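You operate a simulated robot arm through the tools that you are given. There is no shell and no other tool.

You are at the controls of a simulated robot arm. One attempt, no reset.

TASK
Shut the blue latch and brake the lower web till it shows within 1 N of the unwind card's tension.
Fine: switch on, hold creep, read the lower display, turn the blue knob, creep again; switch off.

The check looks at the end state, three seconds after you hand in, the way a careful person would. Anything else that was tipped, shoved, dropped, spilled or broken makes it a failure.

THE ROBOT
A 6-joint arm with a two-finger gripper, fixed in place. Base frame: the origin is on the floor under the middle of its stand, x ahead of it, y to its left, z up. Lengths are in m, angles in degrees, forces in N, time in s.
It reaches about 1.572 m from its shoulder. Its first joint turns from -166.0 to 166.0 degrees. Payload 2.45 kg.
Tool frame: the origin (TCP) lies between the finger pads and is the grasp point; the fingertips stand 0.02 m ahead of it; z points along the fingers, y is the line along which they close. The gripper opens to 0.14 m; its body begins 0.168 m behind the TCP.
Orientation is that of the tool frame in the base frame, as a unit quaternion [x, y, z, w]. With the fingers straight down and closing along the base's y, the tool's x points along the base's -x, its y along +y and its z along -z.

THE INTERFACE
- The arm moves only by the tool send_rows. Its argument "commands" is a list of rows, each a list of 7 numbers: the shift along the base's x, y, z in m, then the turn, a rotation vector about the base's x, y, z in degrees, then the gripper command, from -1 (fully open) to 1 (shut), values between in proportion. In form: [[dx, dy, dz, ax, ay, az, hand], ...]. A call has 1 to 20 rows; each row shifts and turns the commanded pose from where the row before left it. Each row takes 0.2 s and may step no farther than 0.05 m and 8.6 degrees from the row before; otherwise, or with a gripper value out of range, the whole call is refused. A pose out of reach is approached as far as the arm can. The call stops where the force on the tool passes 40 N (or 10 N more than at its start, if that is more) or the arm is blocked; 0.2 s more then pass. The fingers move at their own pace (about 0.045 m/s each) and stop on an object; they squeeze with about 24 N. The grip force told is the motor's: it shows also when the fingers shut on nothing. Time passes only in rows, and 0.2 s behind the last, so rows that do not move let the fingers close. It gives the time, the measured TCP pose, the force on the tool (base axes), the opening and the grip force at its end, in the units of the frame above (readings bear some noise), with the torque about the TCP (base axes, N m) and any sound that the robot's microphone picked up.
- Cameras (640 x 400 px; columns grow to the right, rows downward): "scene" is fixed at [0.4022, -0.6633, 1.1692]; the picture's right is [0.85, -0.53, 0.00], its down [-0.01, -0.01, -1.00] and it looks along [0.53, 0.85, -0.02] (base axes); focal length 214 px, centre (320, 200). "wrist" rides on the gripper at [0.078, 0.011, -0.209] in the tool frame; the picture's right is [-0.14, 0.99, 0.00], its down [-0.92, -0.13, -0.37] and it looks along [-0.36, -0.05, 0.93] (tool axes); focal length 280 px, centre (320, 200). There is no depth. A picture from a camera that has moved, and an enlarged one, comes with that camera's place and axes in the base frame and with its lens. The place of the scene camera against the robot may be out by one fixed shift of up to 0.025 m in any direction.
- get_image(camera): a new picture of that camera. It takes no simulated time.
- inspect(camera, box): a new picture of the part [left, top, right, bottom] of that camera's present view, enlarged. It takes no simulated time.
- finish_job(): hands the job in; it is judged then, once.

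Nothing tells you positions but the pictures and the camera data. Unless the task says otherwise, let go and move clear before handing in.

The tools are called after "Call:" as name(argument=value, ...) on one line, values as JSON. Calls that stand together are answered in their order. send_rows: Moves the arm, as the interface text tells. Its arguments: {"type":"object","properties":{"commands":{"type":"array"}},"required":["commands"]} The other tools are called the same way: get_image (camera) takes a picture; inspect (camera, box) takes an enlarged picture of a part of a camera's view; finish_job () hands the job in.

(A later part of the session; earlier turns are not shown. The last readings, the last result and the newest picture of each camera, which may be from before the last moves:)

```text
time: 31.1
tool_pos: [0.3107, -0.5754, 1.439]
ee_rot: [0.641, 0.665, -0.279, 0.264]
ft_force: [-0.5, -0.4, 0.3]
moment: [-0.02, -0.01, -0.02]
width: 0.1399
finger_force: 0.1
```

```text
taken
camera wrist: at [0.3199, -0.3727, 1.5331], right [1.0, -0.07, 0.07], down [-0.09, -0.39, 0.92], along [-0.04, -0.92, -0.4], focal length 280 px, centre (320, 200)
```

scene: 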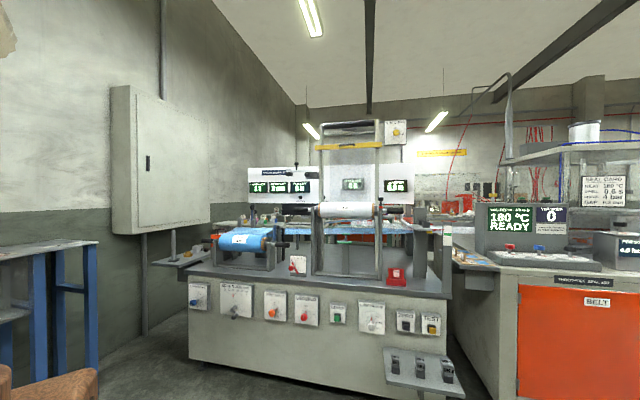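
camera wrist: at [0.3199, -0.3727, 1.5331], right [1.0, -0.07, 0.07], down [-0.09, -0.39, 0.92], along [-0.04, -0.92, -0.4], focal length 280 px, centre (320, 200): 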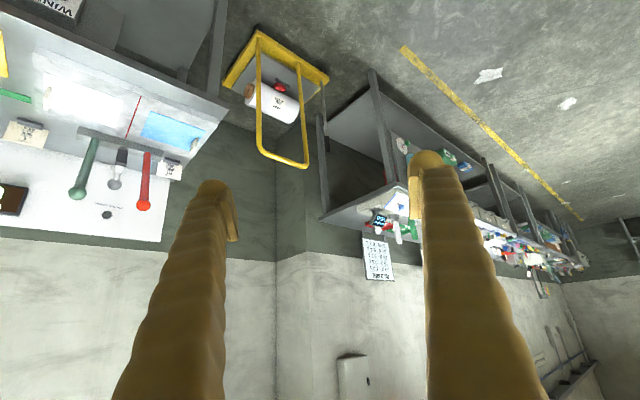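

No unwind card here yet, only the winder's bench edge. I'll keep turning to see the winder and back-right corner.

Call:
send_rows(commands=[[-0.045, -0.01, 0, 0, 0, -6, -1], [-0.045, -0.005, 0, 0, 0, -6, -1], [-0.045, 0.0, 0, 0, 0, -6, -1], [-0.045, 0.0, 0, 0, 0, -6, -1], [-0.045, 0.005, 0, 0, 0, -6, -1], [-0.045, 0.01, 0, 0, 0, -6, -1], [-0.045, 0.015, 0, 0, 0, -6, -1], [-0.04, 0.02, 0, 0, 0, -6, -1]])

Call:
get_image(camera="wrist")

```text
time: 32.9
tool_pos: [-0.0396, -0.5518, 1.4283]
ee_rot: [0.856, 0.35, -0.361, 0.118]
ft_force: [-0.1, 0.0, 0.1]
moment: [-0.04, -0.01, -0.02]
width: 0.1401
finger_force: 0.0
```

```text
taken
camera wrist: at [0.1168, -0.4243, 1.5229], right [0.61, -0.79, 0.05], down [-0.35, -0.21, 0.91], along [-0.71, -0.57, -0.41], focal length 280 px, centre (320, 200)
```

wrist: 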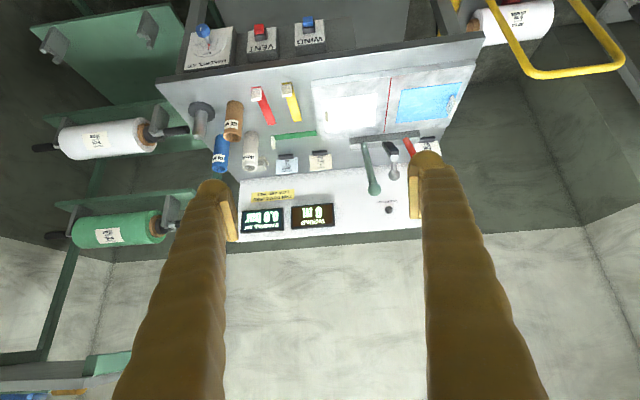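

The winder has no unwind card either, so it's likely hidden from the front views near the unwind stand. I'll swing back to the front and inspect more closely.

Call:
send_rows(commands=[[0.0392, -0.0041, 0, 0, 0, 6.6, -1], [0.0396, -0.0013, 0, 0, 0, 6.6, -1], [0.0398, 0.0014, 0, 0, 0, 6.6, -1], [0.0398, 0.0042, 0, 0, 0, 6.6, -1], [0.0396, 0.0071, 0, 0, 0, 6.6, -1], [0.0391, 0.0099, 0, 0, 0, 6.6, -1], [0.0386, 0.0127, 0, 0, 0, 6.6, -1], [0.0378, 0.0154, 0, 0, 0, 6.6, -1], [0.0367, 0.0181, 0, 0, 0, 6.6, -1], [0.0353, 0.021, 0, 0, 0, 6.6, -1], [0.0339, 0.0235, 0, 0, 0, 6.6, -1], [0.0323, 0.026, 0, 0, 0, 6.6, -1], [0.0306, 0.0283, 0, 0, 0, 6.6, -1], [0.0287, 0.0306, 0, 0, 0, 6.6, -1]])

Call:
send_rows(commands=[[0.0266, 0.0326, 0, 0, 0, 6.6, -1], [0.024, 0.0348, 0, 0, 0, 6.6, -1], [0.0216, 0.0366, 0, 0, 0, 6.6, -1], [0.0191, 0.0381, 0, 0, 0, 6.6, -1], [0.0165, 0.0396, 0, 0, 0, 6.6, -1], [0.0137, 0.0408, 0, 0, 0, 6.6, -1], [0.0109, 0.0419, 0, 0, 0, 6.6, -1], [0.008, 0.0428, 0, 0, 0, 6.6, -1], [0.005, 0.0435, 0, 0, 0, 6.6, -1], [0.0019, 0.0438, 0, 0, 0, 6.6, -1], [-0.0011, 0.044, 0, 0, 0, 6.6, -1], [-0.0042, 0.0441, 0, 0, 0, 6.6, -1], [-0.0042, 0.0441, -0.02, 0, 0, 6.6, -1], [-0.0042, 0.0441, -0.02, 0, 0, 6.6, -1]])

Call:
get_image(camera="wrist")

```text
time: 35.9
tool_pos: [0.4674, -0.3472, 1.4352]
ee_rot: [0.341, 0.859, -0.159, 0.348]
ft_force: [-0.5, -0.1, 0.0]
moment: [-0.04, 0.02, 0.02]
width: 0.1401
finger_force: 0.0
```

```text
time: 38.9
tool_pos: [0.6006, 0.2242, 1.3968]
ee_rot: [-0.384, 0.84, 0.142, 0.356]
ft_force: [0.1, 0.5, -0.2]
moment: [-0.01, -0.03, 0.01]
width: 0.1402
finger_force: 0.0
```

```text
taken
camera wrist: at [0.4548, 0.0809, 1.4903], right [-0.68, 0.73, 0.06], down [0.33, 0.23, 0.92], along [0.66, 0.64, -0.4], focal length 280 px, centre (320, 200)
```

wrist: 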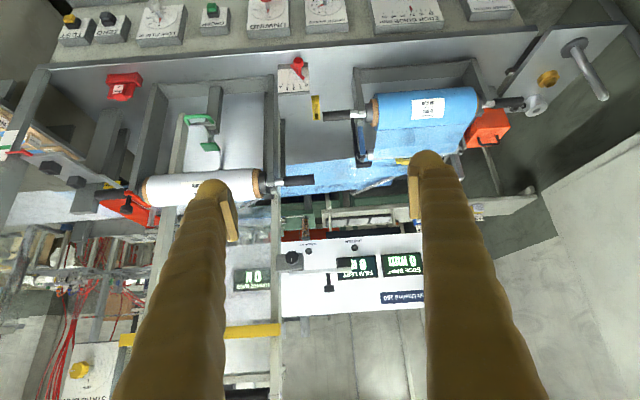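

I'm back in front of the stand. Let me enlarge tile by tile here for a card.

Call:
inspect(camera="wrist", box=[230, 180, 430, 320])

Call:
inspect(camera="wrist", box=[0, 60, 200, 260])

Call:
inspect(camera="wrist", box=[0, 200, 140, 400])

Call:
inspect(camera="wrist", box=[440, 20, 640, 240])

```text
2.86 times, centred on (330, 250) of wrist
camera zoom: at [0.4548, 0.0809, 1.4903], right [-0.68, 0.73, 0.06], down [0.33, 0.23, 0.92], along [0.66, 0.64, -0.4], focal length 801 px, centre (291, 57)
```

zoom: 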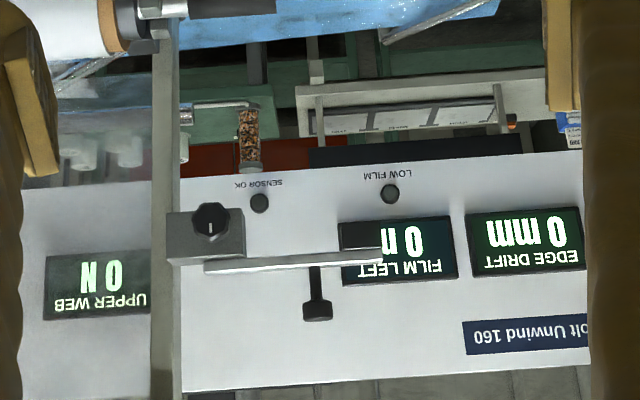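

```text
2.00 times, centred on (100, 160) of wrist
camera zoom: at [0.4548, 0.0809, 1.4903], right [-0.68, 0.73, 0.06], down [0.33, 0.23, 0.92], along [0.66, 0.64, -0.4], focal length 561 px, centre (760, 280)
```

zoom: 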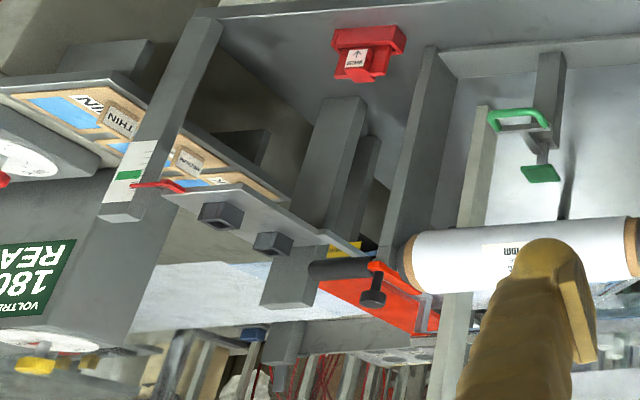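

```text
2.00 times, centred on (70, 300) of wrist
camera zoom: at [0.4548, 0.0809, 1.4903], right [-0.68, 0.73, 0.06], down [0.33, 0.23, 0.92], along [0.66, 0.64, -0.4], focal length 561 px, centre (820, 0)
```

zoom: 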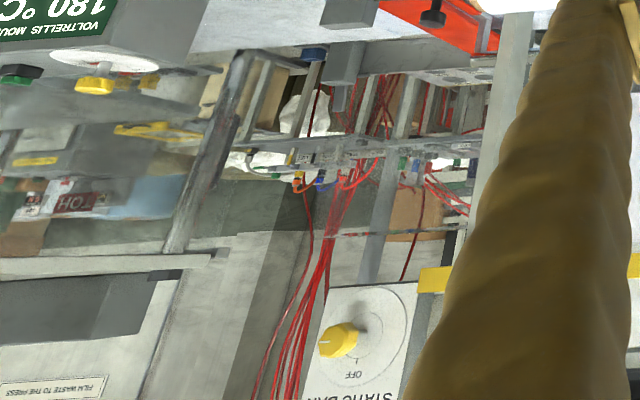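

```text
1.82 times, centred on (540, 130) of wrist
camera zoom: at [0.4548, 0.0809, 1.4903], right [-0.68, 0.73, 0.06], down [0.33, 0.23, 0.92], along [0.66, 0.64, -0.4], focal length 510 px, centre (-80, 327)
```

zoom: 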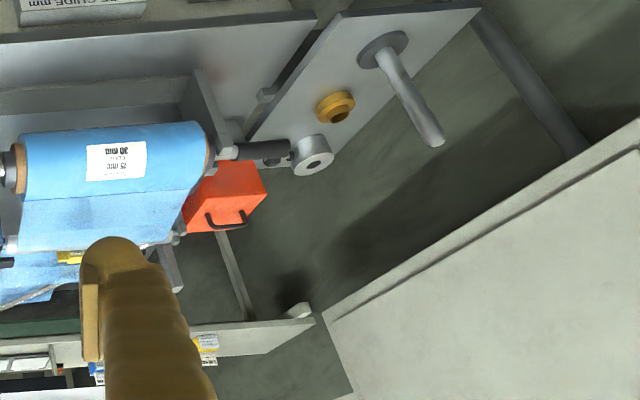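

No card from here. There is a dark board partly hidden beneath the display panel, so I'll lower the camera in front of the bench to look under the panel.

Call:
send_rows(commands=[[-0.004, 0.023, -0.037, 0, 0, 0, -1], [-0.004, 0.023, -0.037, 0, 0, 0, -1], [-0.004, 0.023, -0.037, 0, 0, 0, -1], [-0.004, 0.023, -0.037, 0, 0, 0, -1], [-0.004, 0.023, -0.037, 0, 0, 0, -1], [-0.004, 0.023, -0.037, 0, 0, 0, -1], [-0.004, 0.023, -0.037, 0, 0, 0, -1], [-0.004, 0.023, -0.037, 0, 0, 0, -1], [-0.004, 0.023, -0.037, 0, 0, 0, -1], [-0.004, 0.023, -0.037, 3.5, -3.5, 0, -1], [-0.004, 0.023, -0.037, 3.5, -3.5, 0, -1], [-0.004, 0.023, -0.037, 3.5, -3.5, 0, -1]])

Call:
get_image(camera="wrist")

Call:
get_image(camera="scene")

```text
time: 41.5
tool_pos: [0.5449, 0.5038, 0.9628]
ee_rot: [-0.418, 0.767, 0.208, 0.441]
ft_force: [5.9, -2.8, 0.0]
moment: [0.18, 0.59, 0.75]
width: 0.1402
finger_force: 0.1
out of reach, approached as far as the arm can: row 12
```

```text
taken
camera wrist: at [0.4097, 0.329, 1.0066], right [-0.78, 0.62, 0.07], down [0.16, 0.1, 0.98], along [0.61, 0.78, -0.17], focal length 280 px, centre (320, 200)
```

wrist: 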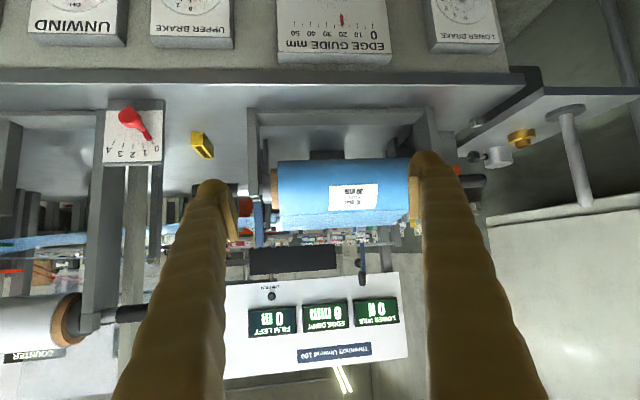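

```text
taken
```

scene: 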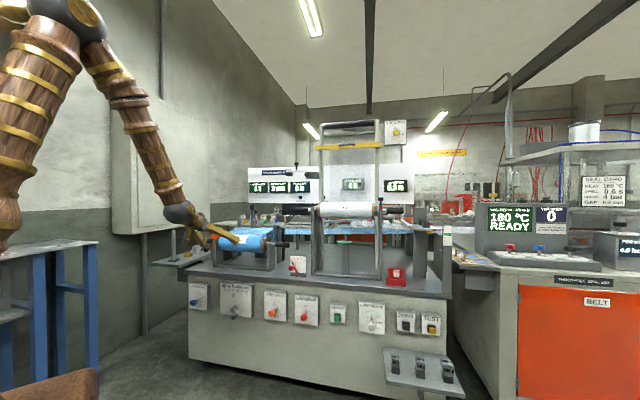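

I can see under the panel: there's only a plain dark bar there. The tool shows some force, so I'll hold still for a moment to see if it is real.

Call:
send_rows(commands=[[0, 0, 0, 0, 0, 0, -1], [0, 0, 0, 0, 0, 0, -1]])

Call:
inspect(camera="wrist", box=[210, 200, 430, 300])

Call:
inspect(camera="scene", box=[60, 100, 300, 280])

Call:
inspect(camera="wrist", box=[420, 60, 640, 260])

```text
time: 42.1
tool_pos: [0.5645, 0.4906, 0.9662]
ee_rot: [-0.359, 0.793, 0.202, 0.449]
ft_force: [0.1, -0.5, -0.3]
moment: [0.01, -0.02, 0.02]
width: 0.1399
finger_force: 0.0
```

```text
2.91 times, centred on (320, 250) of wrist
camera zoom: at [0.4117, 0.3307, 1.0078], right [-0.7, 0.71, 0.12], down [0.2, 0.04, 0.98], along [0.69, 0.71, -0.17], focal length 816 px, centre (320, 54)
```

zoom: 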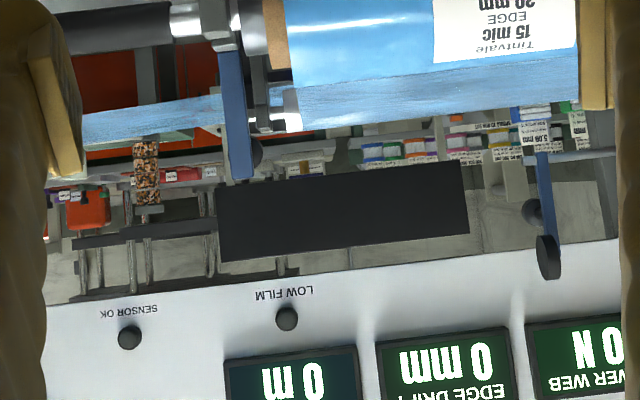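

```text
2.22 times, centred on (180, 190) of scene
camera zoom: at [0.4022, -0.6633, 1.1692], right [0.85, -0.53, 0.0], down [-0.01, -0.01, -1.0], along [0.53, 0.85, -0.02], focal length 477 px, centre (631, 222)
```

zoom: 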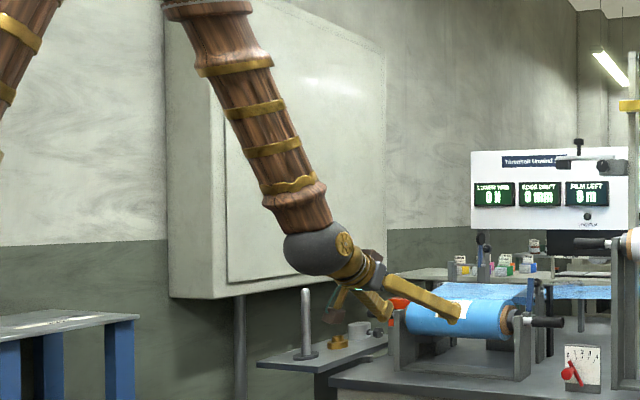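

```text
2.00 times, centred on (530, 160) of wrist
camera zoom: at [0.4117, 0.3307, 1.0078], right [-0.7, 0.71, 0.12], down [0.2, 0.04, 0.98], along [0.69, 0.71, -0.17], focal length 561 px, centre (-100, 280)
```

zoom: 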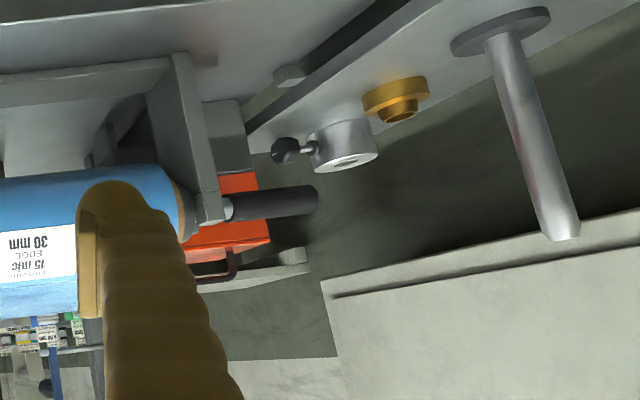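

The force was just motion lag, and the dark board is plain, so the card isn't there. I'll raise up and move to the right end of the bench to look for the card there.

Call:
send_rows(commands=[[0.0036, -0.029, 0.0384, 0, 0, 0, -1], [0.0036, -0.029, 0.0384, 0, 0, 0, -1], [0.0036, -0.029, 0.0384, 0, 0, 0, -1], [0.0036, -0.029, 0.0384, 0, 0, 0, -1], [0.0036, -0.029, 0.0384, 0, 0, 0, -1], [0.0036, -0.029, 0.0384, 0, 0, 0, -1], [0.0036, -0.029, 0.0384, 0, 0, 0, -1], [0.0036, -0.029, 0.0384, 0, 0, 0, -1], [0.0036, -0.029, 0.0384, 0, 0, 0, -1], [0.0036, -0.029, 0.0384, 0, 0, 0, -1], [0.025, -0.0406, 0, 0, 0, 0, -1], [0.025, -0.0406, 0, 0, 0, 0, -1], [0.025, -0.0406, 0, 0, 0, 0, -1], [0.025, -0.0406, 0, 0, 0, 0, -1], [0.025, -0.0406, 0, 0, 0, 0, -1], [0.025, -0.0406, 0, 0, 0, 0, -1]])

Call:
get_image(camera="wrist")

```text
time: 45.5
tool_pos: [0.7497, -0.0446, 1.3515]
ee_rot: [-0.36, 0.792, 0.203, 0.449]
ft_force: [0.1, -0.4, -1.1]
moment: [0.0, 0.02, -0.02]
width: 0.1399
finger_force: 0.0
```

```text
taken
camera wrist: at [0.5967, -0.2032, 1.3936], right [-0.7, 0.71, 0.12], down [0.2, 0.04, 0.98], along [0.69, 0.71, -0.17], focal length 280 px, centre (320, 200)
```

wrist: 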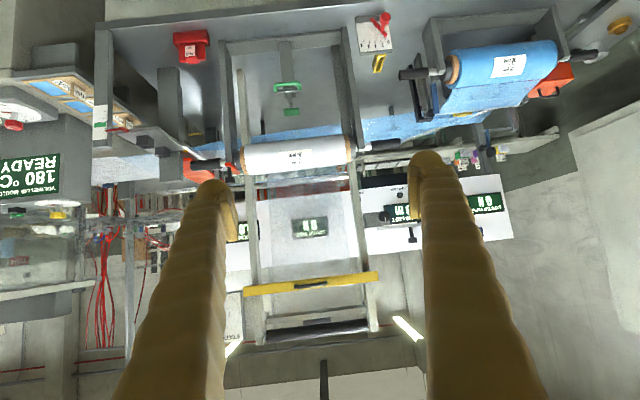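

A full front view of the stand, still no card. I'll move further right to see the right end and the sealer's far side.

Call:
send_rows(commands=[[0.025, -0.0406, 0, 0, 0, 0, -1], [0.025, -0.0406, 0, 0, 0, 0, -1], [0.025, -0.0406, 0, 0, 0, 0, -1], [0.025, -0.0406, 0, 0, 0, 0, -1], [0.025, -0.0406, 0, 0, 0, 0, -1], [0.025, -0.0406, 0, 0, 0, 0, -1], [0.025, -0.0406, 0, 0, 0, 0, -1], [0.025, -0.0406, 0, 0, 0, 0, -1], [0.025, -0.0406, 0, 0, 0, 0, -1], [0.025, -0.0406, 0, 0, 0, 0, -1], [0.025, -0.0406, 0, 0, 0, 0, -1], [0.025, -0.0406, 0, 0, 0, 0, -1]])

Call:
get_image(camera="wrist")

Call:
get_image(camera="scene")

```text
time: 48.1
tool_pos: [1.044, -0.5227, 1.3441]
ee_rot: [-0.358, 0.794, 0.205, 0.448]
ft_force: [1.4, -2.3, -7.5]
moment: [1.21, -0.58, 0.63]
width: 0.1398
finger_force: 0.1
out of reach, approached as far as the arm can: row 12
```

```text
taken
camera wrist: at [0.8914, -0.6821, 1.3848], right [-0.7, 0.71, 0.12], down [0.2, 0.03, 0.98], along [0.69, 0.71, -0.17], focal length 280 px, centre (320, 200)
```

wrist: 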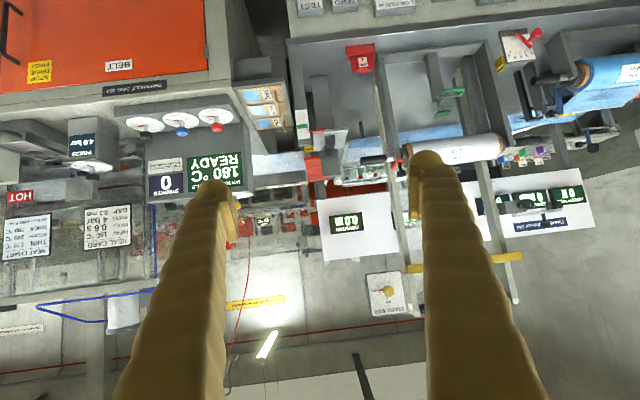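

```text
taken
```

scene: 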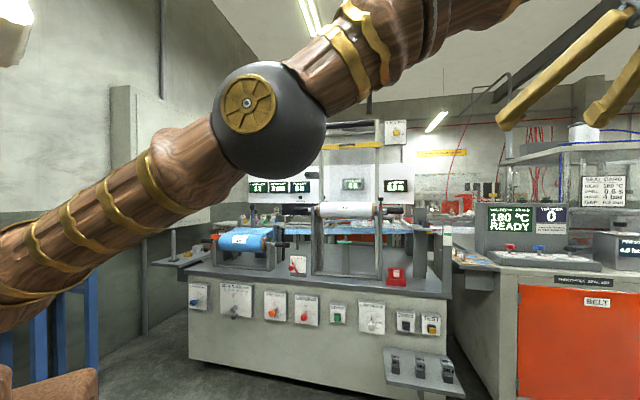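

I now see the right end of the stand and the sealer. I'll enlarge the tiles here.

Call:
inspect(camera="wrist", box=[0, 160, 200, 340])

Call:
inspect(camera="wrist", box=[230, 20, 430, 200])

Call:
inspect(camera="wrist", box=[230, 180, 430, 340])

Call:
inspect(camera="wrist", box=[440, 60, 640, 260])

```text
2.22 times, centred on (100, 250) of wrist
camera zoom: at [0.8914, -0.6821, 1.3848], right [-0.7, 0.71, 0.12], down [0.2, 0.03, 0.98], along [0.69, 0.71, -0.17], focal length 623 px, centre (809, 89)
```

zoom: 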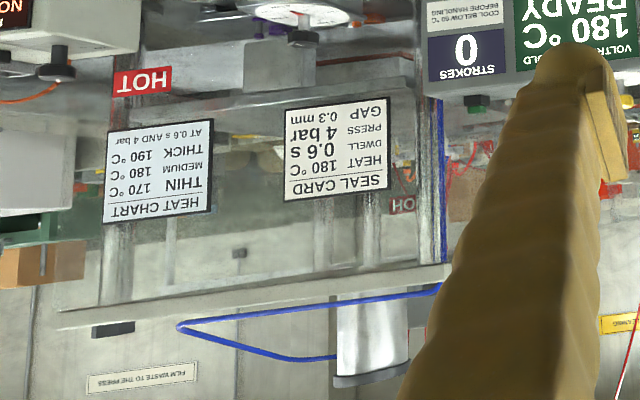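

```text
2.22 times, centred on (330, 110) of wrist
camera zoom: at [0.8914, -0.6821, 1.3848], right [-0.7, 0.71, 0.12], down [0.2, 0.03, 0.98], along [0.69, 0.71, -0.17], focal length 623 px, centre (298, 400)
```

zoom: 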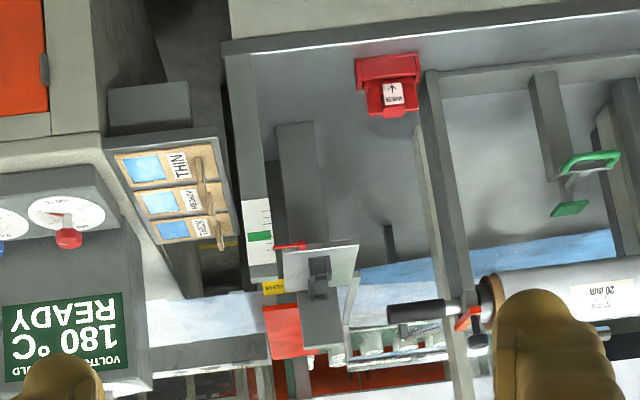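

```text
2.50 times, centred on (330, 260) of wrist
camera zoom: at [0.8914, -0.6821, 1.3848], right [-0.7, 0.71, 0.12], down [0.2, 0.03, 0.98], along [0.69, 0.71, -0.17], focal length 701 px, centre (295, 50)
```

zoom: 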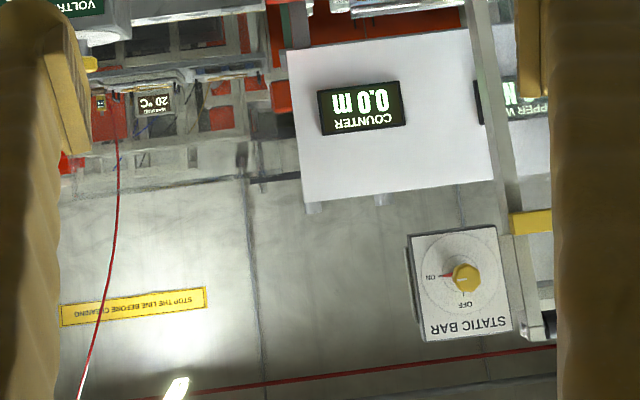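

```text
2.00 times, centred on (540, 160) of wrist
camera zoom: at [0.8914, -0.6821, 1.3848], right [-0.7, 0.71, 0.12], down [0.2, 0.03, 0.98], along [0.69, 0.71, -0.17], focal length 561 px, centre (-120, 280)
```

zoom: 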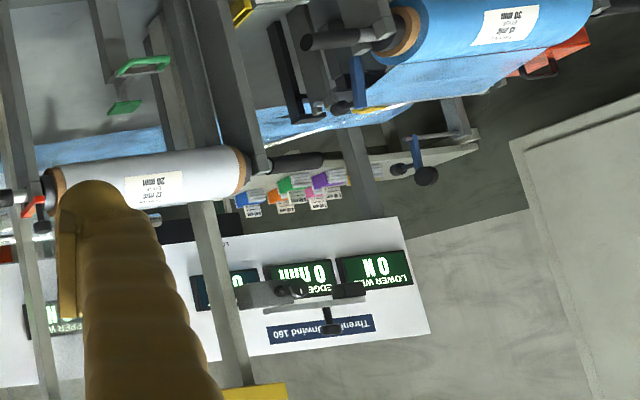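

No unwind card here either. I'll draw back slightly and turn right to scan the region past the sealer.

Call:
send_rows(commands=[[-0.03, 0.01, 0, 0, 0, -7, -1], [-0.03, 0.01, 0, 0, 0, -7, -1], [-0.03, 0.01, 0, 0, 0, -7, -1], [-0.03, 0.01, 0, 0, 0, -7, -1], [-0.03, 0.01, 0, 0, 0, -7, -1], [-0.03, 0.01, 0, 0, 0, -7, -1], [-0.03, 0.01, 0, 0, 0, -7, -1], [0, 0, 0, 0, 0, -7, -1], [0, 0, 0, 0, 0, 0, -1], [0, 0, 0, 0, 0, 0, -1]])

Call:
get_image(camera="wrist")

```text
time: 50.3
tool_pos: [0.8344, -0.4504, 1.349]
ee_rot: [0.054, 0.869, -0.032, 0.491]
ft_force: [0.3, 0.0, -0.2]
moment: [-0.01, -0.01, 0.03]
width: 0.14
finger_force: 0.1
```

```text
taken
camera wrist: at [0.6176, -0.4138, 1.3907], right [0.2, 0.97, 0.12], down [0.14, -0.14, 0.98], along [0.97, -0.17, -0.17], focal length 280 px, centre (320, 200)
```

wrist: 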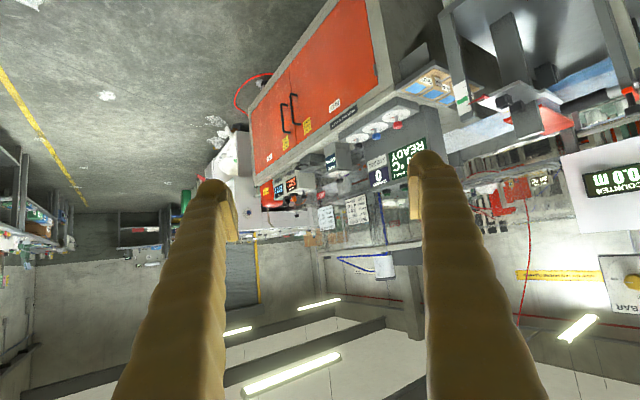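

Call:
inspect(camera="wrist", box=[220, 120, 420, 280])

Call:
inspect(camera="wrist", box=[70, 170, 210, 310])

Call:
inspect(camera="wrist", box=[0, 140, 120, 400])

Call:
inspect(camera="wrist", box=[440, 100, 640, 300])

```text
2.50 times, centred on (320, 200) of wrist
camera zoom: at [0.6176, -0.4138, 1.3907], right [0.2, 0.97, 0.12], down [0.14, -0.14, 0.98], along [0.97, -0.17, -0.17], focal length 701 px, centre (320, 200)
```

zoom: 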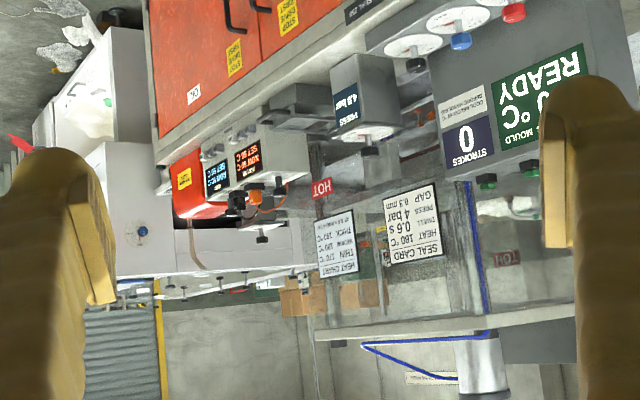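

```text
2.86 times, centred on (140, 240) of wrist
camera zoom: at [0.6176, -0.4138, 1.3907], right [0.2, 0.97, 0.12], down [0.14, -0.14, 0.98], along [0.97, -0.17, -0.17], focal length 801 px, centre (834, 86)
```

zoom: 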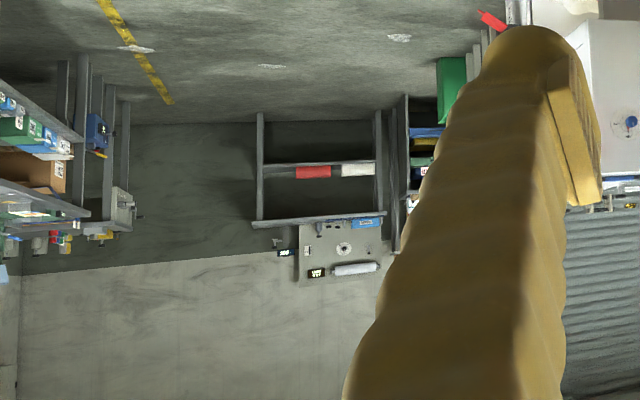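

```text
1.54 times, centred on (60, 270) of wrist
camera zoom: at [0.6176, -0.4138, 1.3907], right [0.2, 0.97, 0.12], down [0.14, -0.14, 0.98], along [0.97, -0.17, -0.17], focal length 431 px, centre (720, 92)
```

zoom: 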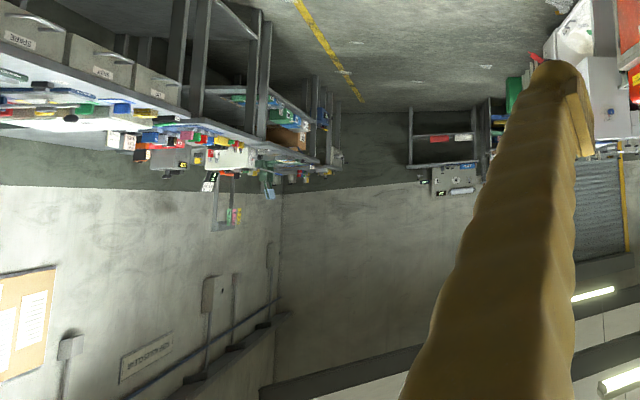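

```text
2.00 times, centred on (540, 200) of wrist
camera zoom: at [0.6176, -0.4138, 1.3907], right [0.2, 0.97, 0.12], down [0.14, -0.14, 0.98], along [0.97, -0.17, -0.17], focal length 561 px, centre (-120, 200)
```

zoom: 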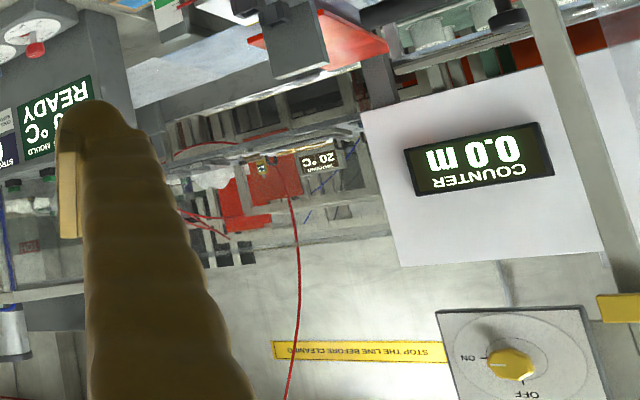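

Not here either. I'll move over to the left end of the stand to look at its end face and behind the display panel.

Call:
send_rows(commands=[[-0.00844, 0.045, 0, 0, 0, 1, -1], [-0.00844, 0.045, 0, 0, 0, 1, -1], [-0.00844, 0.045, 0, 0, 0, 1, -1], [-0.00844, 0.045, 0, 0, 0, 1, -1], [-0.00844, 0.045, 0, 0, 0, 1, -1], [-0.00844, 0.045, 0, 0, 0, 1, -1], [-0.00844, 0.045, 0, 0, 0, 1, -1], [-0.00844, 0.045, 0, 0, 0, 1, -1], [-0.00844, 0.045, 0, 0, 0, 1, -1], [-0.00844, 0.045, 0, 0, 0, 1, -1], [-0.015, 0.04, 0, 0, 0, 1, -1], [-0.015, 0.04, 0, 0, 0, 1, -1], [-0.015, 0.04, 0, 0, 0, 1, -1], [-0.015, 0.04, 0, 0, 0, 1, -1], [-0.015, 0.04, 0, 0, 0, 1, -1], [-0.015, 0.04, 0, 0, 0, 1, -1], [-0.015, 0.04, 0, 0, 0, 1, -1], [-0.015, 0.04, 0, 0, 0, 1, -1], [-0.015, 0.04, 0, 0, 0, 1, -1], [-0.015, 0.04, 0, 0, 0, 1, -1]])

Call:
send_rows(commands=[[-0.03, 0.035, 0, 0, 0, 1, -1], [-0.03, 0.035, 0, 0, 0, 1, -1], [-0.03, 0.035, 0, 0, 0, 1, -1], [-0.03, 0.035, 0, 0, 0, 1, -1], [-0.03, 0.035, 0, 0, 0, 1, -1], [-0.03, 0.035, 0, 0, 0, 1, -1], [-0.03, 0.035, 0, 0, 0, 1, -1], [-0.03, 0.035, 0, 0, 0, 1, -1], [-0.03, 0.035, 0, 0, 0, 1, -1], [-0.03, 0.035, 0, 0, 0, 1, -1], [-0.0375, 0.025, 0, 0, 0, 1, -1], [-0.0375, 0.025, 0, 0, 0, 1, -1], [-0.0375, 0.025, 0, 0, 0, 1, -1], [-0.0375, 0.025, 0, 0, 0, 1, -1], [-0.0375, 0.025, 0, 0, 0, 1, -1], [-0.0375, 0.025, 0, 0, 0, 1, -1], [-0.0375, 0.025, 0, 0, 0, 1, -1], [-0.0375, 0.025, 0, 0, 0, 1, -1], [0, 0, 0, 0, 0, 0, -1]])

Call:
get_image(camera="wrist")

Call:
get_image(camera="scene")

```text
time: 54.5
tool_pos: [0.5967, 0.3992, 1.3501]
ee_rot: [-0.097, 0.865, 0.054, 0.49]
ft_force: [-0.1, -0.2, 0.1]
moment: [0.02, -0.01, 0.0]
width: 0.1399
finger_force: 0.1
```

```text
time: 57.6
tool_pos: [0.1559, 0.7761, 1.4776]
ee_rot: [-0.162, 0.841, 0.184, 0.483]
ft_force: [-0.2, -1.1, 0.1]
moment: [0.03, 0.11, 0.07]
width: 0.1399
finger_force: 0.1
stopped in row 15: the arm was blocked; the commanded pose is now the measured one
```

```text
taken
camera wrist: at [-0.0439, 0.6802, 1.5105], right [-0.38, 0.88, 0.27], down [0.22, -0.2, 0.95], along [0.9, 0.42, -0.12], focal length 280 px, centre (320, 200)
```

wrist: 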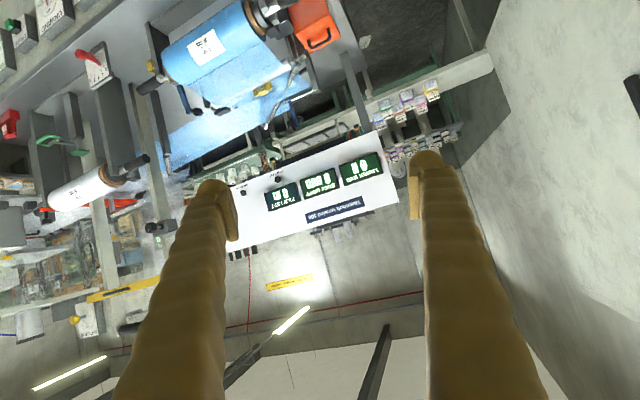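

```text
taken
```

scene: 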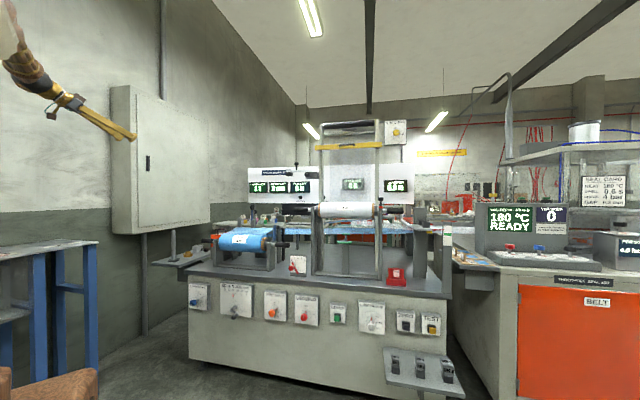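

I'm near a wrist singularity at this height. I'll tilt the tool down more and then move on to the left and lower.

Call:
send_rows(commands=[[0, 0, 0, -3.3, 5.3, 0, -1], [0, 0, 0, -3.3, 5.3, 0, -1], [0, 0, 0, -3.3, 5.3, 0, -1], [0, 0, 0, -3.3, 5.3, 0, -1], [0, 0, 0, 0, 0, 0, -1], [-0.02, 0.03, -0.03, 0, 0, 0, -1], [-0.02, 0.03, -0.03, 0, 0, 0, -1], [-0.02, 0.03, -0.03, 0, 0, 0, -1], [-0.02, 0.03, -0.03, 0, 0, 0, -1], [-0.02, 0.03, -0.03, 0, 0, 0, -1], [-0.02, 0.03, -0.03, 0, 0, 0, -1], [0, 0, 0, 0, 0, 0, -1]])

Call:
get_image(camera="wrist")

```text
time: 59.3
tool_pos: [0.1216, 0.757, 1.5384]
ee_rot: [-0.156, 0.92, 0.19, 0.305]
ft_force: [-0.8, -0.3, 1.0]
moment: [0.03, 0.08, 0.04]
width: 0.1401
finger_force: 0.0
stopped in row 8: the arm was blocked; the commanded pose is now the measured one
```

```text
taken
camera wrist: at [-0.0479, 0.66, 1.6492], right [-0.29, 0.89, 0.34], down [0.57, -0.12, 0.81], along [0.77, 0.43, -0.48], focal length 280 px, centre (320, 200)
```

wrist: 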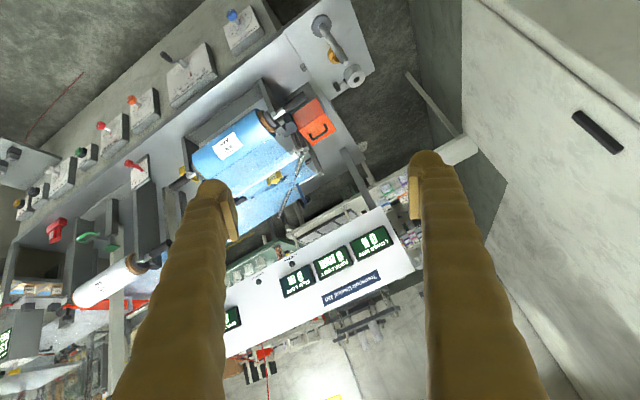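

The wrist is at a joint limit in this posture. Before moving on, I'll scan the fixed camera's whole view in closer tiles while the arm is out of the way.

Call:
inspect(camera="scene", box=[290, 100, 350, 200])

Call:
inspect(camera="scene", box=[395, 170, 505, 240])

Call:
inspect(camera="scene", box=[500, 60, 640, 180])

Call:
inspect(camera="scene", box=[180, 320, 480, 400])

Call:
inspect(camera="scene", box=[560, 240, 640, 320])

Call:
inspect(camera="scene", box=[0, 200, 180, 300])

```text
4.00 times, centred on (320, 150) of scene
camera zoom: at [0.4022, -0.6633, 1.1692], right [0.85, -0.53, 0.0], down [-0.01, -0.01, -1.0], along [0.53, 0.85, -0.02], focal length 858 px, centre (320, 400)
```

zoom: 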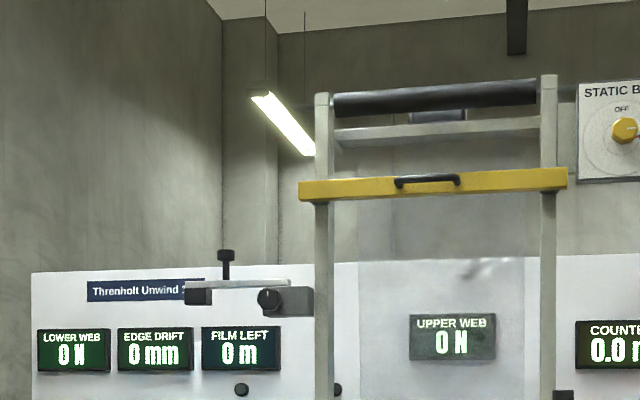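

```text
5.71 times, centred on (450, 205) of scene
camera zoom: at [0.4022, -0.6633, 1.1692], right [0.85, -0.53, 0.0], down [-0.01, -0.01, -1.0], along [0.53, 0.85, -0.02], focal length 1226 px, centre (-423, 171)
```

zoom: 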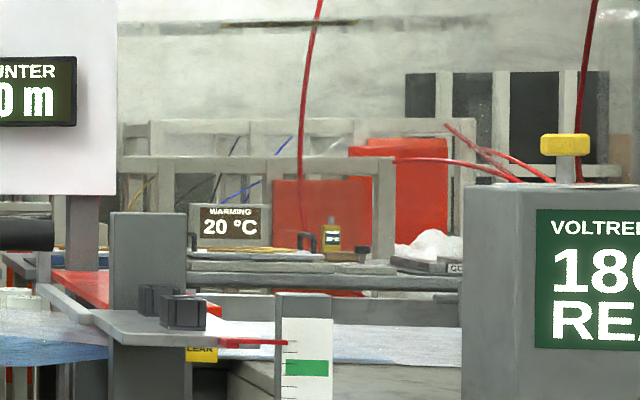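

```text
3.33 times, centred on (570, 120) of scene
camera zoom: at [0.4022, -0.6633, 1.1692], right [0.85, -0.53, 0.0], down [-0.01, -0.01, -1.0], along [0.53, 0.85, -0.02], focal length 715 px, centre (-513, 467)
```

zoom: 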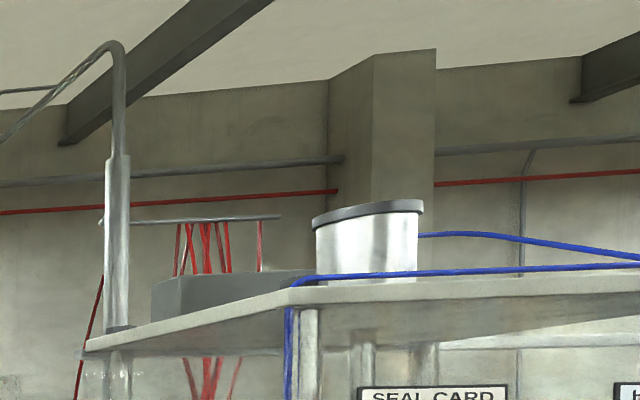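

```text
2.13 times, centred on (330, 360) of scene
camera zoom: at [0.4022, -0.6633, 1.1692], right [0.85, -0.53, 0.0], down [-0.01, -0.01, -1.0], along [0.53, 0.85, -0.02], focal length 458 px, centre (299, -141)
```

zoom: 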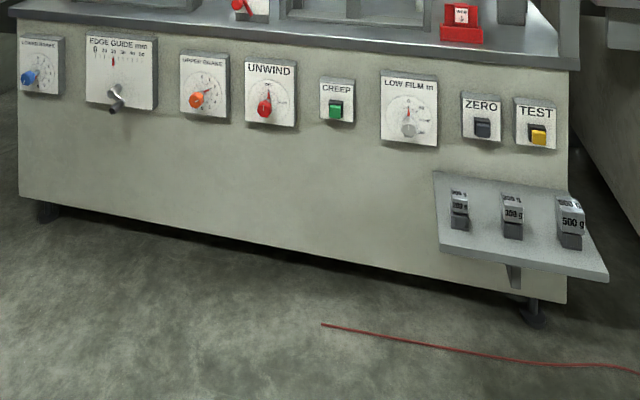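

```text
5.00 times, centred on (600, 280) of scene
camera zoom: at [0.4022, -0.6633, 1.1692], right [0.85, -0.53, 0.0], down [-0.01, -0.01, -1.0], along [0.53, 0.85, -0.02], focal length 1072 px, centre (-1080, -200)
```

zoom: 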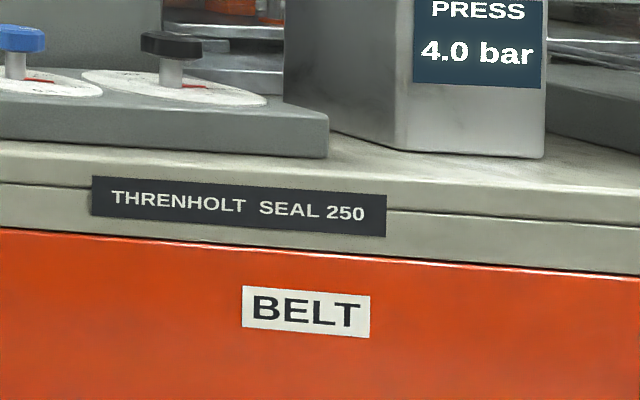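

```text
3.56 times, centred on (90, 250) of scene
camera zoom: at [0.4022, -0.6633, 1.1692], right [0.85, -0.53, 0.0], down [-0.01, -0.01, -1.0], along [0.53, 0.85, -0.02], focal length 763 px, centre (1138, 22)
```

zoom: 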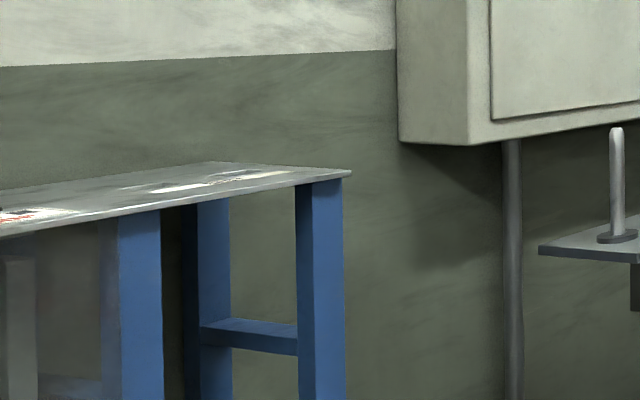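

The scene camera shows no unwind card. I'll tilt the tool further down, which frees the wrist, then move left to see the stand's left end.

Call:
send_rows(commands=[[0, 0, 0, -3.3, 3.7, 0, -1], [0, 0, 0, -3.3, 3.7, 0, -1], [0, 0, 0, -3.3, 3.7, 0, -1], [0, 0, 0, -3.3, 3.7, 0, -1], [0, 0, -0.02, 0, 0, 0, -1], [0, 0, -0.02, 0, 0, 0, -1], [0, 0, 0, 0, 0, 0, -1]])

Call:
get_image(camera="wrist")

Call:
get_image(camera="scene")

```text
time: 61.1
tool_pos: [0.1198, 0.7018, 1.568]
ee_rot: [-0.157, 0.961, 0.148, 0.173]
ft_force: [0.7, -0.5, 0.8]
moment: [0.1, 0.07, -0.01]
width: 0.1403
finger_force: 0.0
stopped in row 7: the arm was blocked; the commanded pose is now the measured one
```

```text
taken
camera wrist: at [-0.0138, 0.62, 1.7293], right [-0.23, 0.93, 0.28], down [0.76, -0.01, 0.65], along [0.61, 0.36, -0.71], focal length 280 px, centre (320, 200)
```

wrist: 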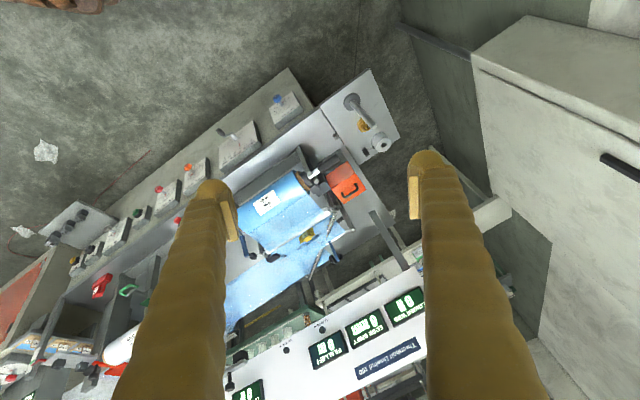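

```text
taken
```

scene: 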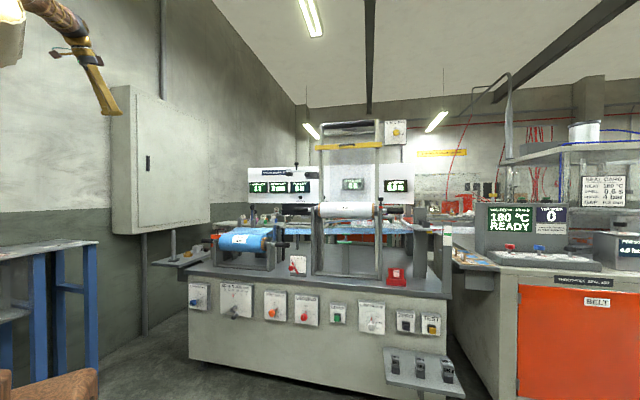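

The wrist is hitting a limit in this direction, so I'll yaw the tool back toward the arm's own plane and descend.

Call:
send_rows(commands=[[0, 0, 0, 0, 0, 8, -1], [0, 0, 0, 0, 0, 8, -1], [0, 0, 0, 0, 0, 8, -1], [0, 0, 0, 0, 0, 8, -1], [0, 0, 0, 0, 0, 8, -1], [0, 0, -0.03, 0, 0, 0, -1], [0, 0, -0.03, 0, 0, 0, -1], [0, 0, -0.03, 0, 0, 0, -1], [0, 0, 0, 0, 0, 0, -1]])

Call:
get_image(camera="wrist")

```text
time: 63.1
tool_pos: [0.1193, 0.7067, 1.4723]
ee_rot: [-0.477, 0.85, 0.193, 0.112]
ft_force: [0.6, -0.7, -0.3]
moment: [0.0, 0.02, 0.04]
width: 0.1399
finger_force: 0.1
```

```text
taken
camera wrist: at [0.0676, 0.5603, 1.634], right [-0.78, 0.57, 0.27], down [0.58, 0.49, 0.65], along [0.24, 0.66, -0.71], focal length 280 px, centre (320, 200)
```

wrist: 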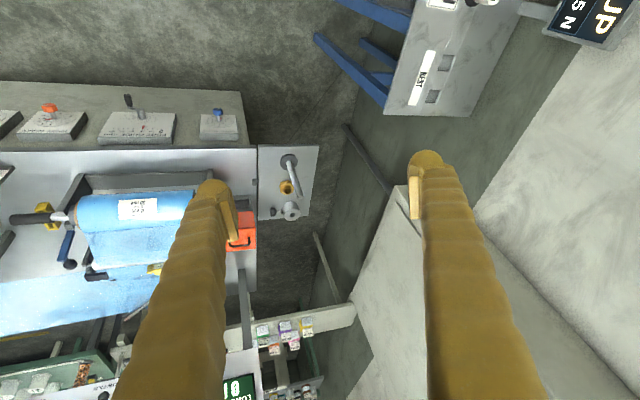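

It's free again. I'll move further left to bring the stand's left end face into view.

Call:
send_rows(commands=[[-0.037, 0.025, 0, 0, 0, 0, -1], [-0.037, 0.025, 0, 0, 0, 0, -1], [-0.037, 0.025, 0, 0, 0, 0, -1], [-0.037, 0.025, 0, 0, 0, 0, -1], [-0.037, 0.025, 0, 0, 0, 0, -1], [-0.037, 0.025, 0, 0, 0, 0, -1], [0, 0.03, -0.03, 0, 0, 0, -1], [0, 0.03, -0.03, 0, 0, 0, -1], [0, 0.03, -0.03, 0, 0, 0, -1], [0, 0, 0, 0, 0, 0, -1]])

Call:
get_image(camera="wrist")

```text
time: 64.6
tool_pos: [-0.0843, 0.7601, 1.6079]
ee_rot: [-0.463, 0.832, 0.272, 0.14]
ft_force: [0.3, -0.4, -0.2]
moment: [0.08, 0.04, 0.0]
width: 0.1401
finger_force: 0.3
stopped in row 7: the arm was blocked; the commanded pose is now the measured one
```

```text
taken
camera wrist: at [-0.1311, 0.5878, 1.7441], right [-0.77, 0.52, 0.39], down [0.6, 0.37, 0.7], along [0.22, 0.77, -0.6], focal length 280 px, centre (320, 200)
```

wrist: 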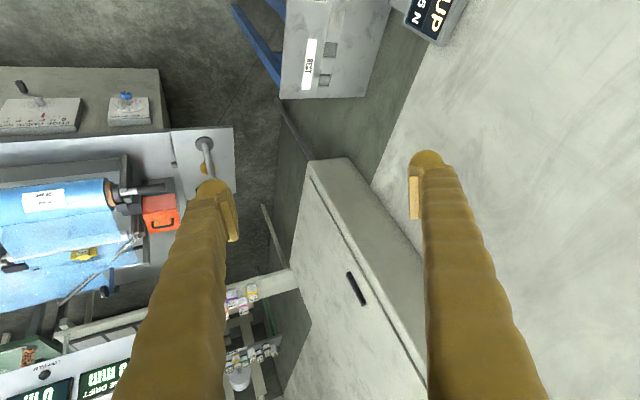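

I'm again at a wrist limit. I'll go back toward the middle with the tool straight down, and test whether the tool can be turned half around, which would also give upright pictures.

Call:
send_rows(commands=[[0.036, -0.0133, 0, -7, -0.2, 0, -1], [0.036, -0.0133, 0, -7, -0.2, 0, -1], [0.036, -0.0133, -0.0257, -7, -0.2, 0, -1], [0.036, -0.0133, -0.0257, -7, -0.2, 0, -1], [0.036, -0.0133, -0.0257, -7, -0.2, 0, -1], [0.036, -0.0133, -0.0257, 0, 0, 0, -1], [0.036, -0.0133, -0.0257, 0, 0, 0, -1], [0.036, -0.0133, -0.0257, 0, 0, 0, -1], [0.036, -0.0133, -0.0257, 0, 0, 0, -1], [0.036, -0.0133, -0.0257, 0, 0, 0, -1], [0.036, -0.0133, -0.0257, 0, 0, 0, -1], [0.036, -0.0133, -0.0257, 0, 0, 0, -1], [0, 0, 0, 0, 0, 0, -1]])

```text
time: 65.7
tool_pos: [0.069, 0.6088, 1.632]
ee_rot: [-0.484, 0.869, 0.089, 0.056]
ft_force: [-1.0, 0.3, 0.2]
moment: [0.08, -0.05, 0.0]
width: 0.1399
finger_force: 0.1
stopped in row 5: the arm was blocked; the commanded pose is now the measured one
```

The arm climbed too high and folded. I'll bring it down and outward in small steps without turning.

Call:
send_rows(commands=[[0.01, 0.01, -0.02, 0, 0, 0, -1], [0.01, 0.01, -0.02, 0, 0, 0, -1], [0.01, 0.01, -0.02, 0, 0, 0, -1], [0.01, 0.01, -0.02, 0, 0, 0, -1], [0.01, 0.01, -0.02, 0, 0, 0, -1]])

Call:
get_image(camera="scene")

```text
time: 66.9
tool_pos: [0.1186, 0.6613, 1.5304]
ee_rot: [-0.484, 0.869, 0.087, 0.053]
ft_force: [0.1, -0.8, 0.6]
moment: [-0.01, 0.0, -0.05]
width: 0.1399
finger_force: 0.0
```

```text
taken
```

scene: 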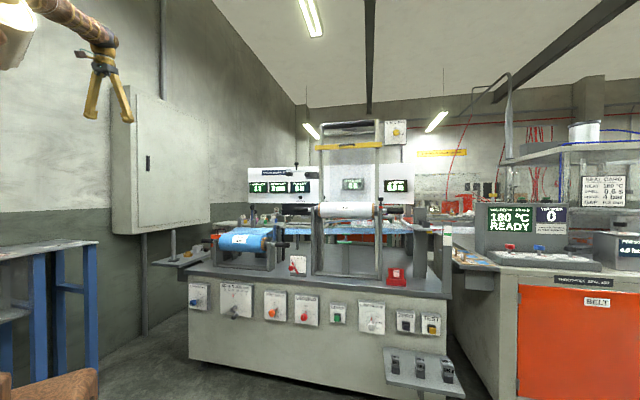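

It's moving freely again. I'll go to a central pose with the tool vertical and test the half turn.

Call:
send_rows(commands=[[0.028, -0.011, -0.028, 0, 0, 0, -1], [0.028, -0.011, -0.028, 0, 0, 0, -1], [0.028, -0.011, -0.028, 0, 0, 0, -1], [0.028, -0.011, -0.028, 0, 0, 0, -1], [0.028, -0.011, -0.028, 0, 0, 0, -1], [0.028, -0.011, -0.028, -3, 0, 0, -1], [0.028, -0.011, -0.028, -3, 0, 0, -1], [0.028, -0.011, -0.028, -3, 0, 0, -1], [0.028, -0.011, -0.028, -2.5, 0, 0, -1], [0.028, -0.011, -0.028, 0, 0, 0, -1], [0, 0, 0, 0, 0, -8, -1], [0, 0, 0, 0, 0, -8, -1], [0, 0, 0, 0, 0, -8, -1], [0, 0, 0, 0, 0, -8, -1], [0, 0, 0, 0, 0, -8, -1], [0, 0, 0, 0, 0, -8, -1]])

Call:
get_image(camera="wrist")

```text
time: 70.3
tool_pos: [0.3998, 0.5523, 1.249]
ee_rot: [-0.089, 0.996, -0.003, 0.003]
ft_force: [-1.1, 0.7, -0.1]
moment: [0.0, -0.03, -0.01]
width: 0.14
finger_force: 0.2
```

```text
taken
camera wrist: at [0.3185, 0.5495, 1.458], right [-0.04, 1.0, -0.01], down [0.93, 0.04, 0.38], along [0.38, 0.01, -0.93], focal length 280 px, centre (320, 200)
```

wrist: 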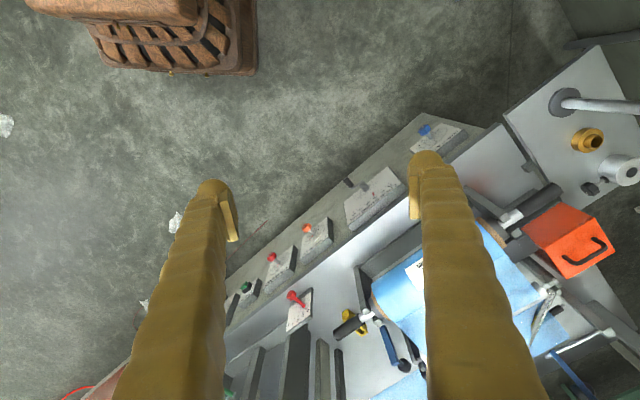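

The tool is vertical and free. I'll continue the yaw to turn the camera to the far side.

Call:
send_rows(commands=[[0, 0, 0, 0, 0, -8, -1], [0, 0, 0, 0, 0, -8, -1], [0, 0, 0, 0, 0, -8, -1], [0, 0, 0, 0, 0, -8, -1], [0, 0, 0, 0, 0, -8, -1], [0, 0, 0, 0, 0, -8, -1], [0, 0, 0, 0, 0, -8, -1], [0, 0, 0, 0, 0, -8, -1], [0, 0, 0, 0, 0, -8, -1], [0, 0, 0, 0, 0, -8, -1], [0, 0, 0, 0, 0, -8, -1], [0, 0, 0, 0, 0, -8, -1], [0, 0, 0, 0, 0, -8, -1], [0, 0, 0, 0, 0, -8, -1], [0, 0, 0, 0, 0, -8, -1], [0, 0, 0, 0, 0, -8, -1], [0, 0, 0, 0, 0, -8, -1], [0, 0, 0, 0, 0, -8, -1]])

Call:
get_image(camera="wrist")

```text
time: 74.1
tool_pos: [0.3991, 0.5521, 1.2488]
ee_rot: [0.854, 0.519, -0.006, -0.003]
ft_force: [-0.9, 0.2, -0.4]
moment: [0.02, -0.05, -0.02]
width: 0.1399
finger_force: 0.2
out of reach, approached as far as the arm can: row 17, 18
```

```text
taken
camera wrist: at [0.4473, 0.6155, 1.4587], right [0.82, -0.58, -0.01], down [-0.53, -0.76, 0.38], along [-0.22, -0.3, -0.93], focal length 280 px, centre (320, 200)
```

wrist: 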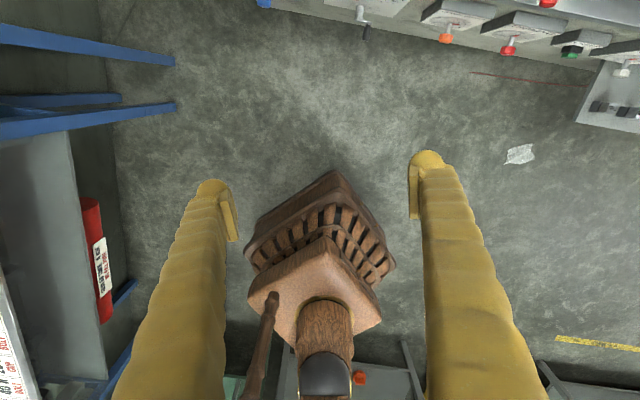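

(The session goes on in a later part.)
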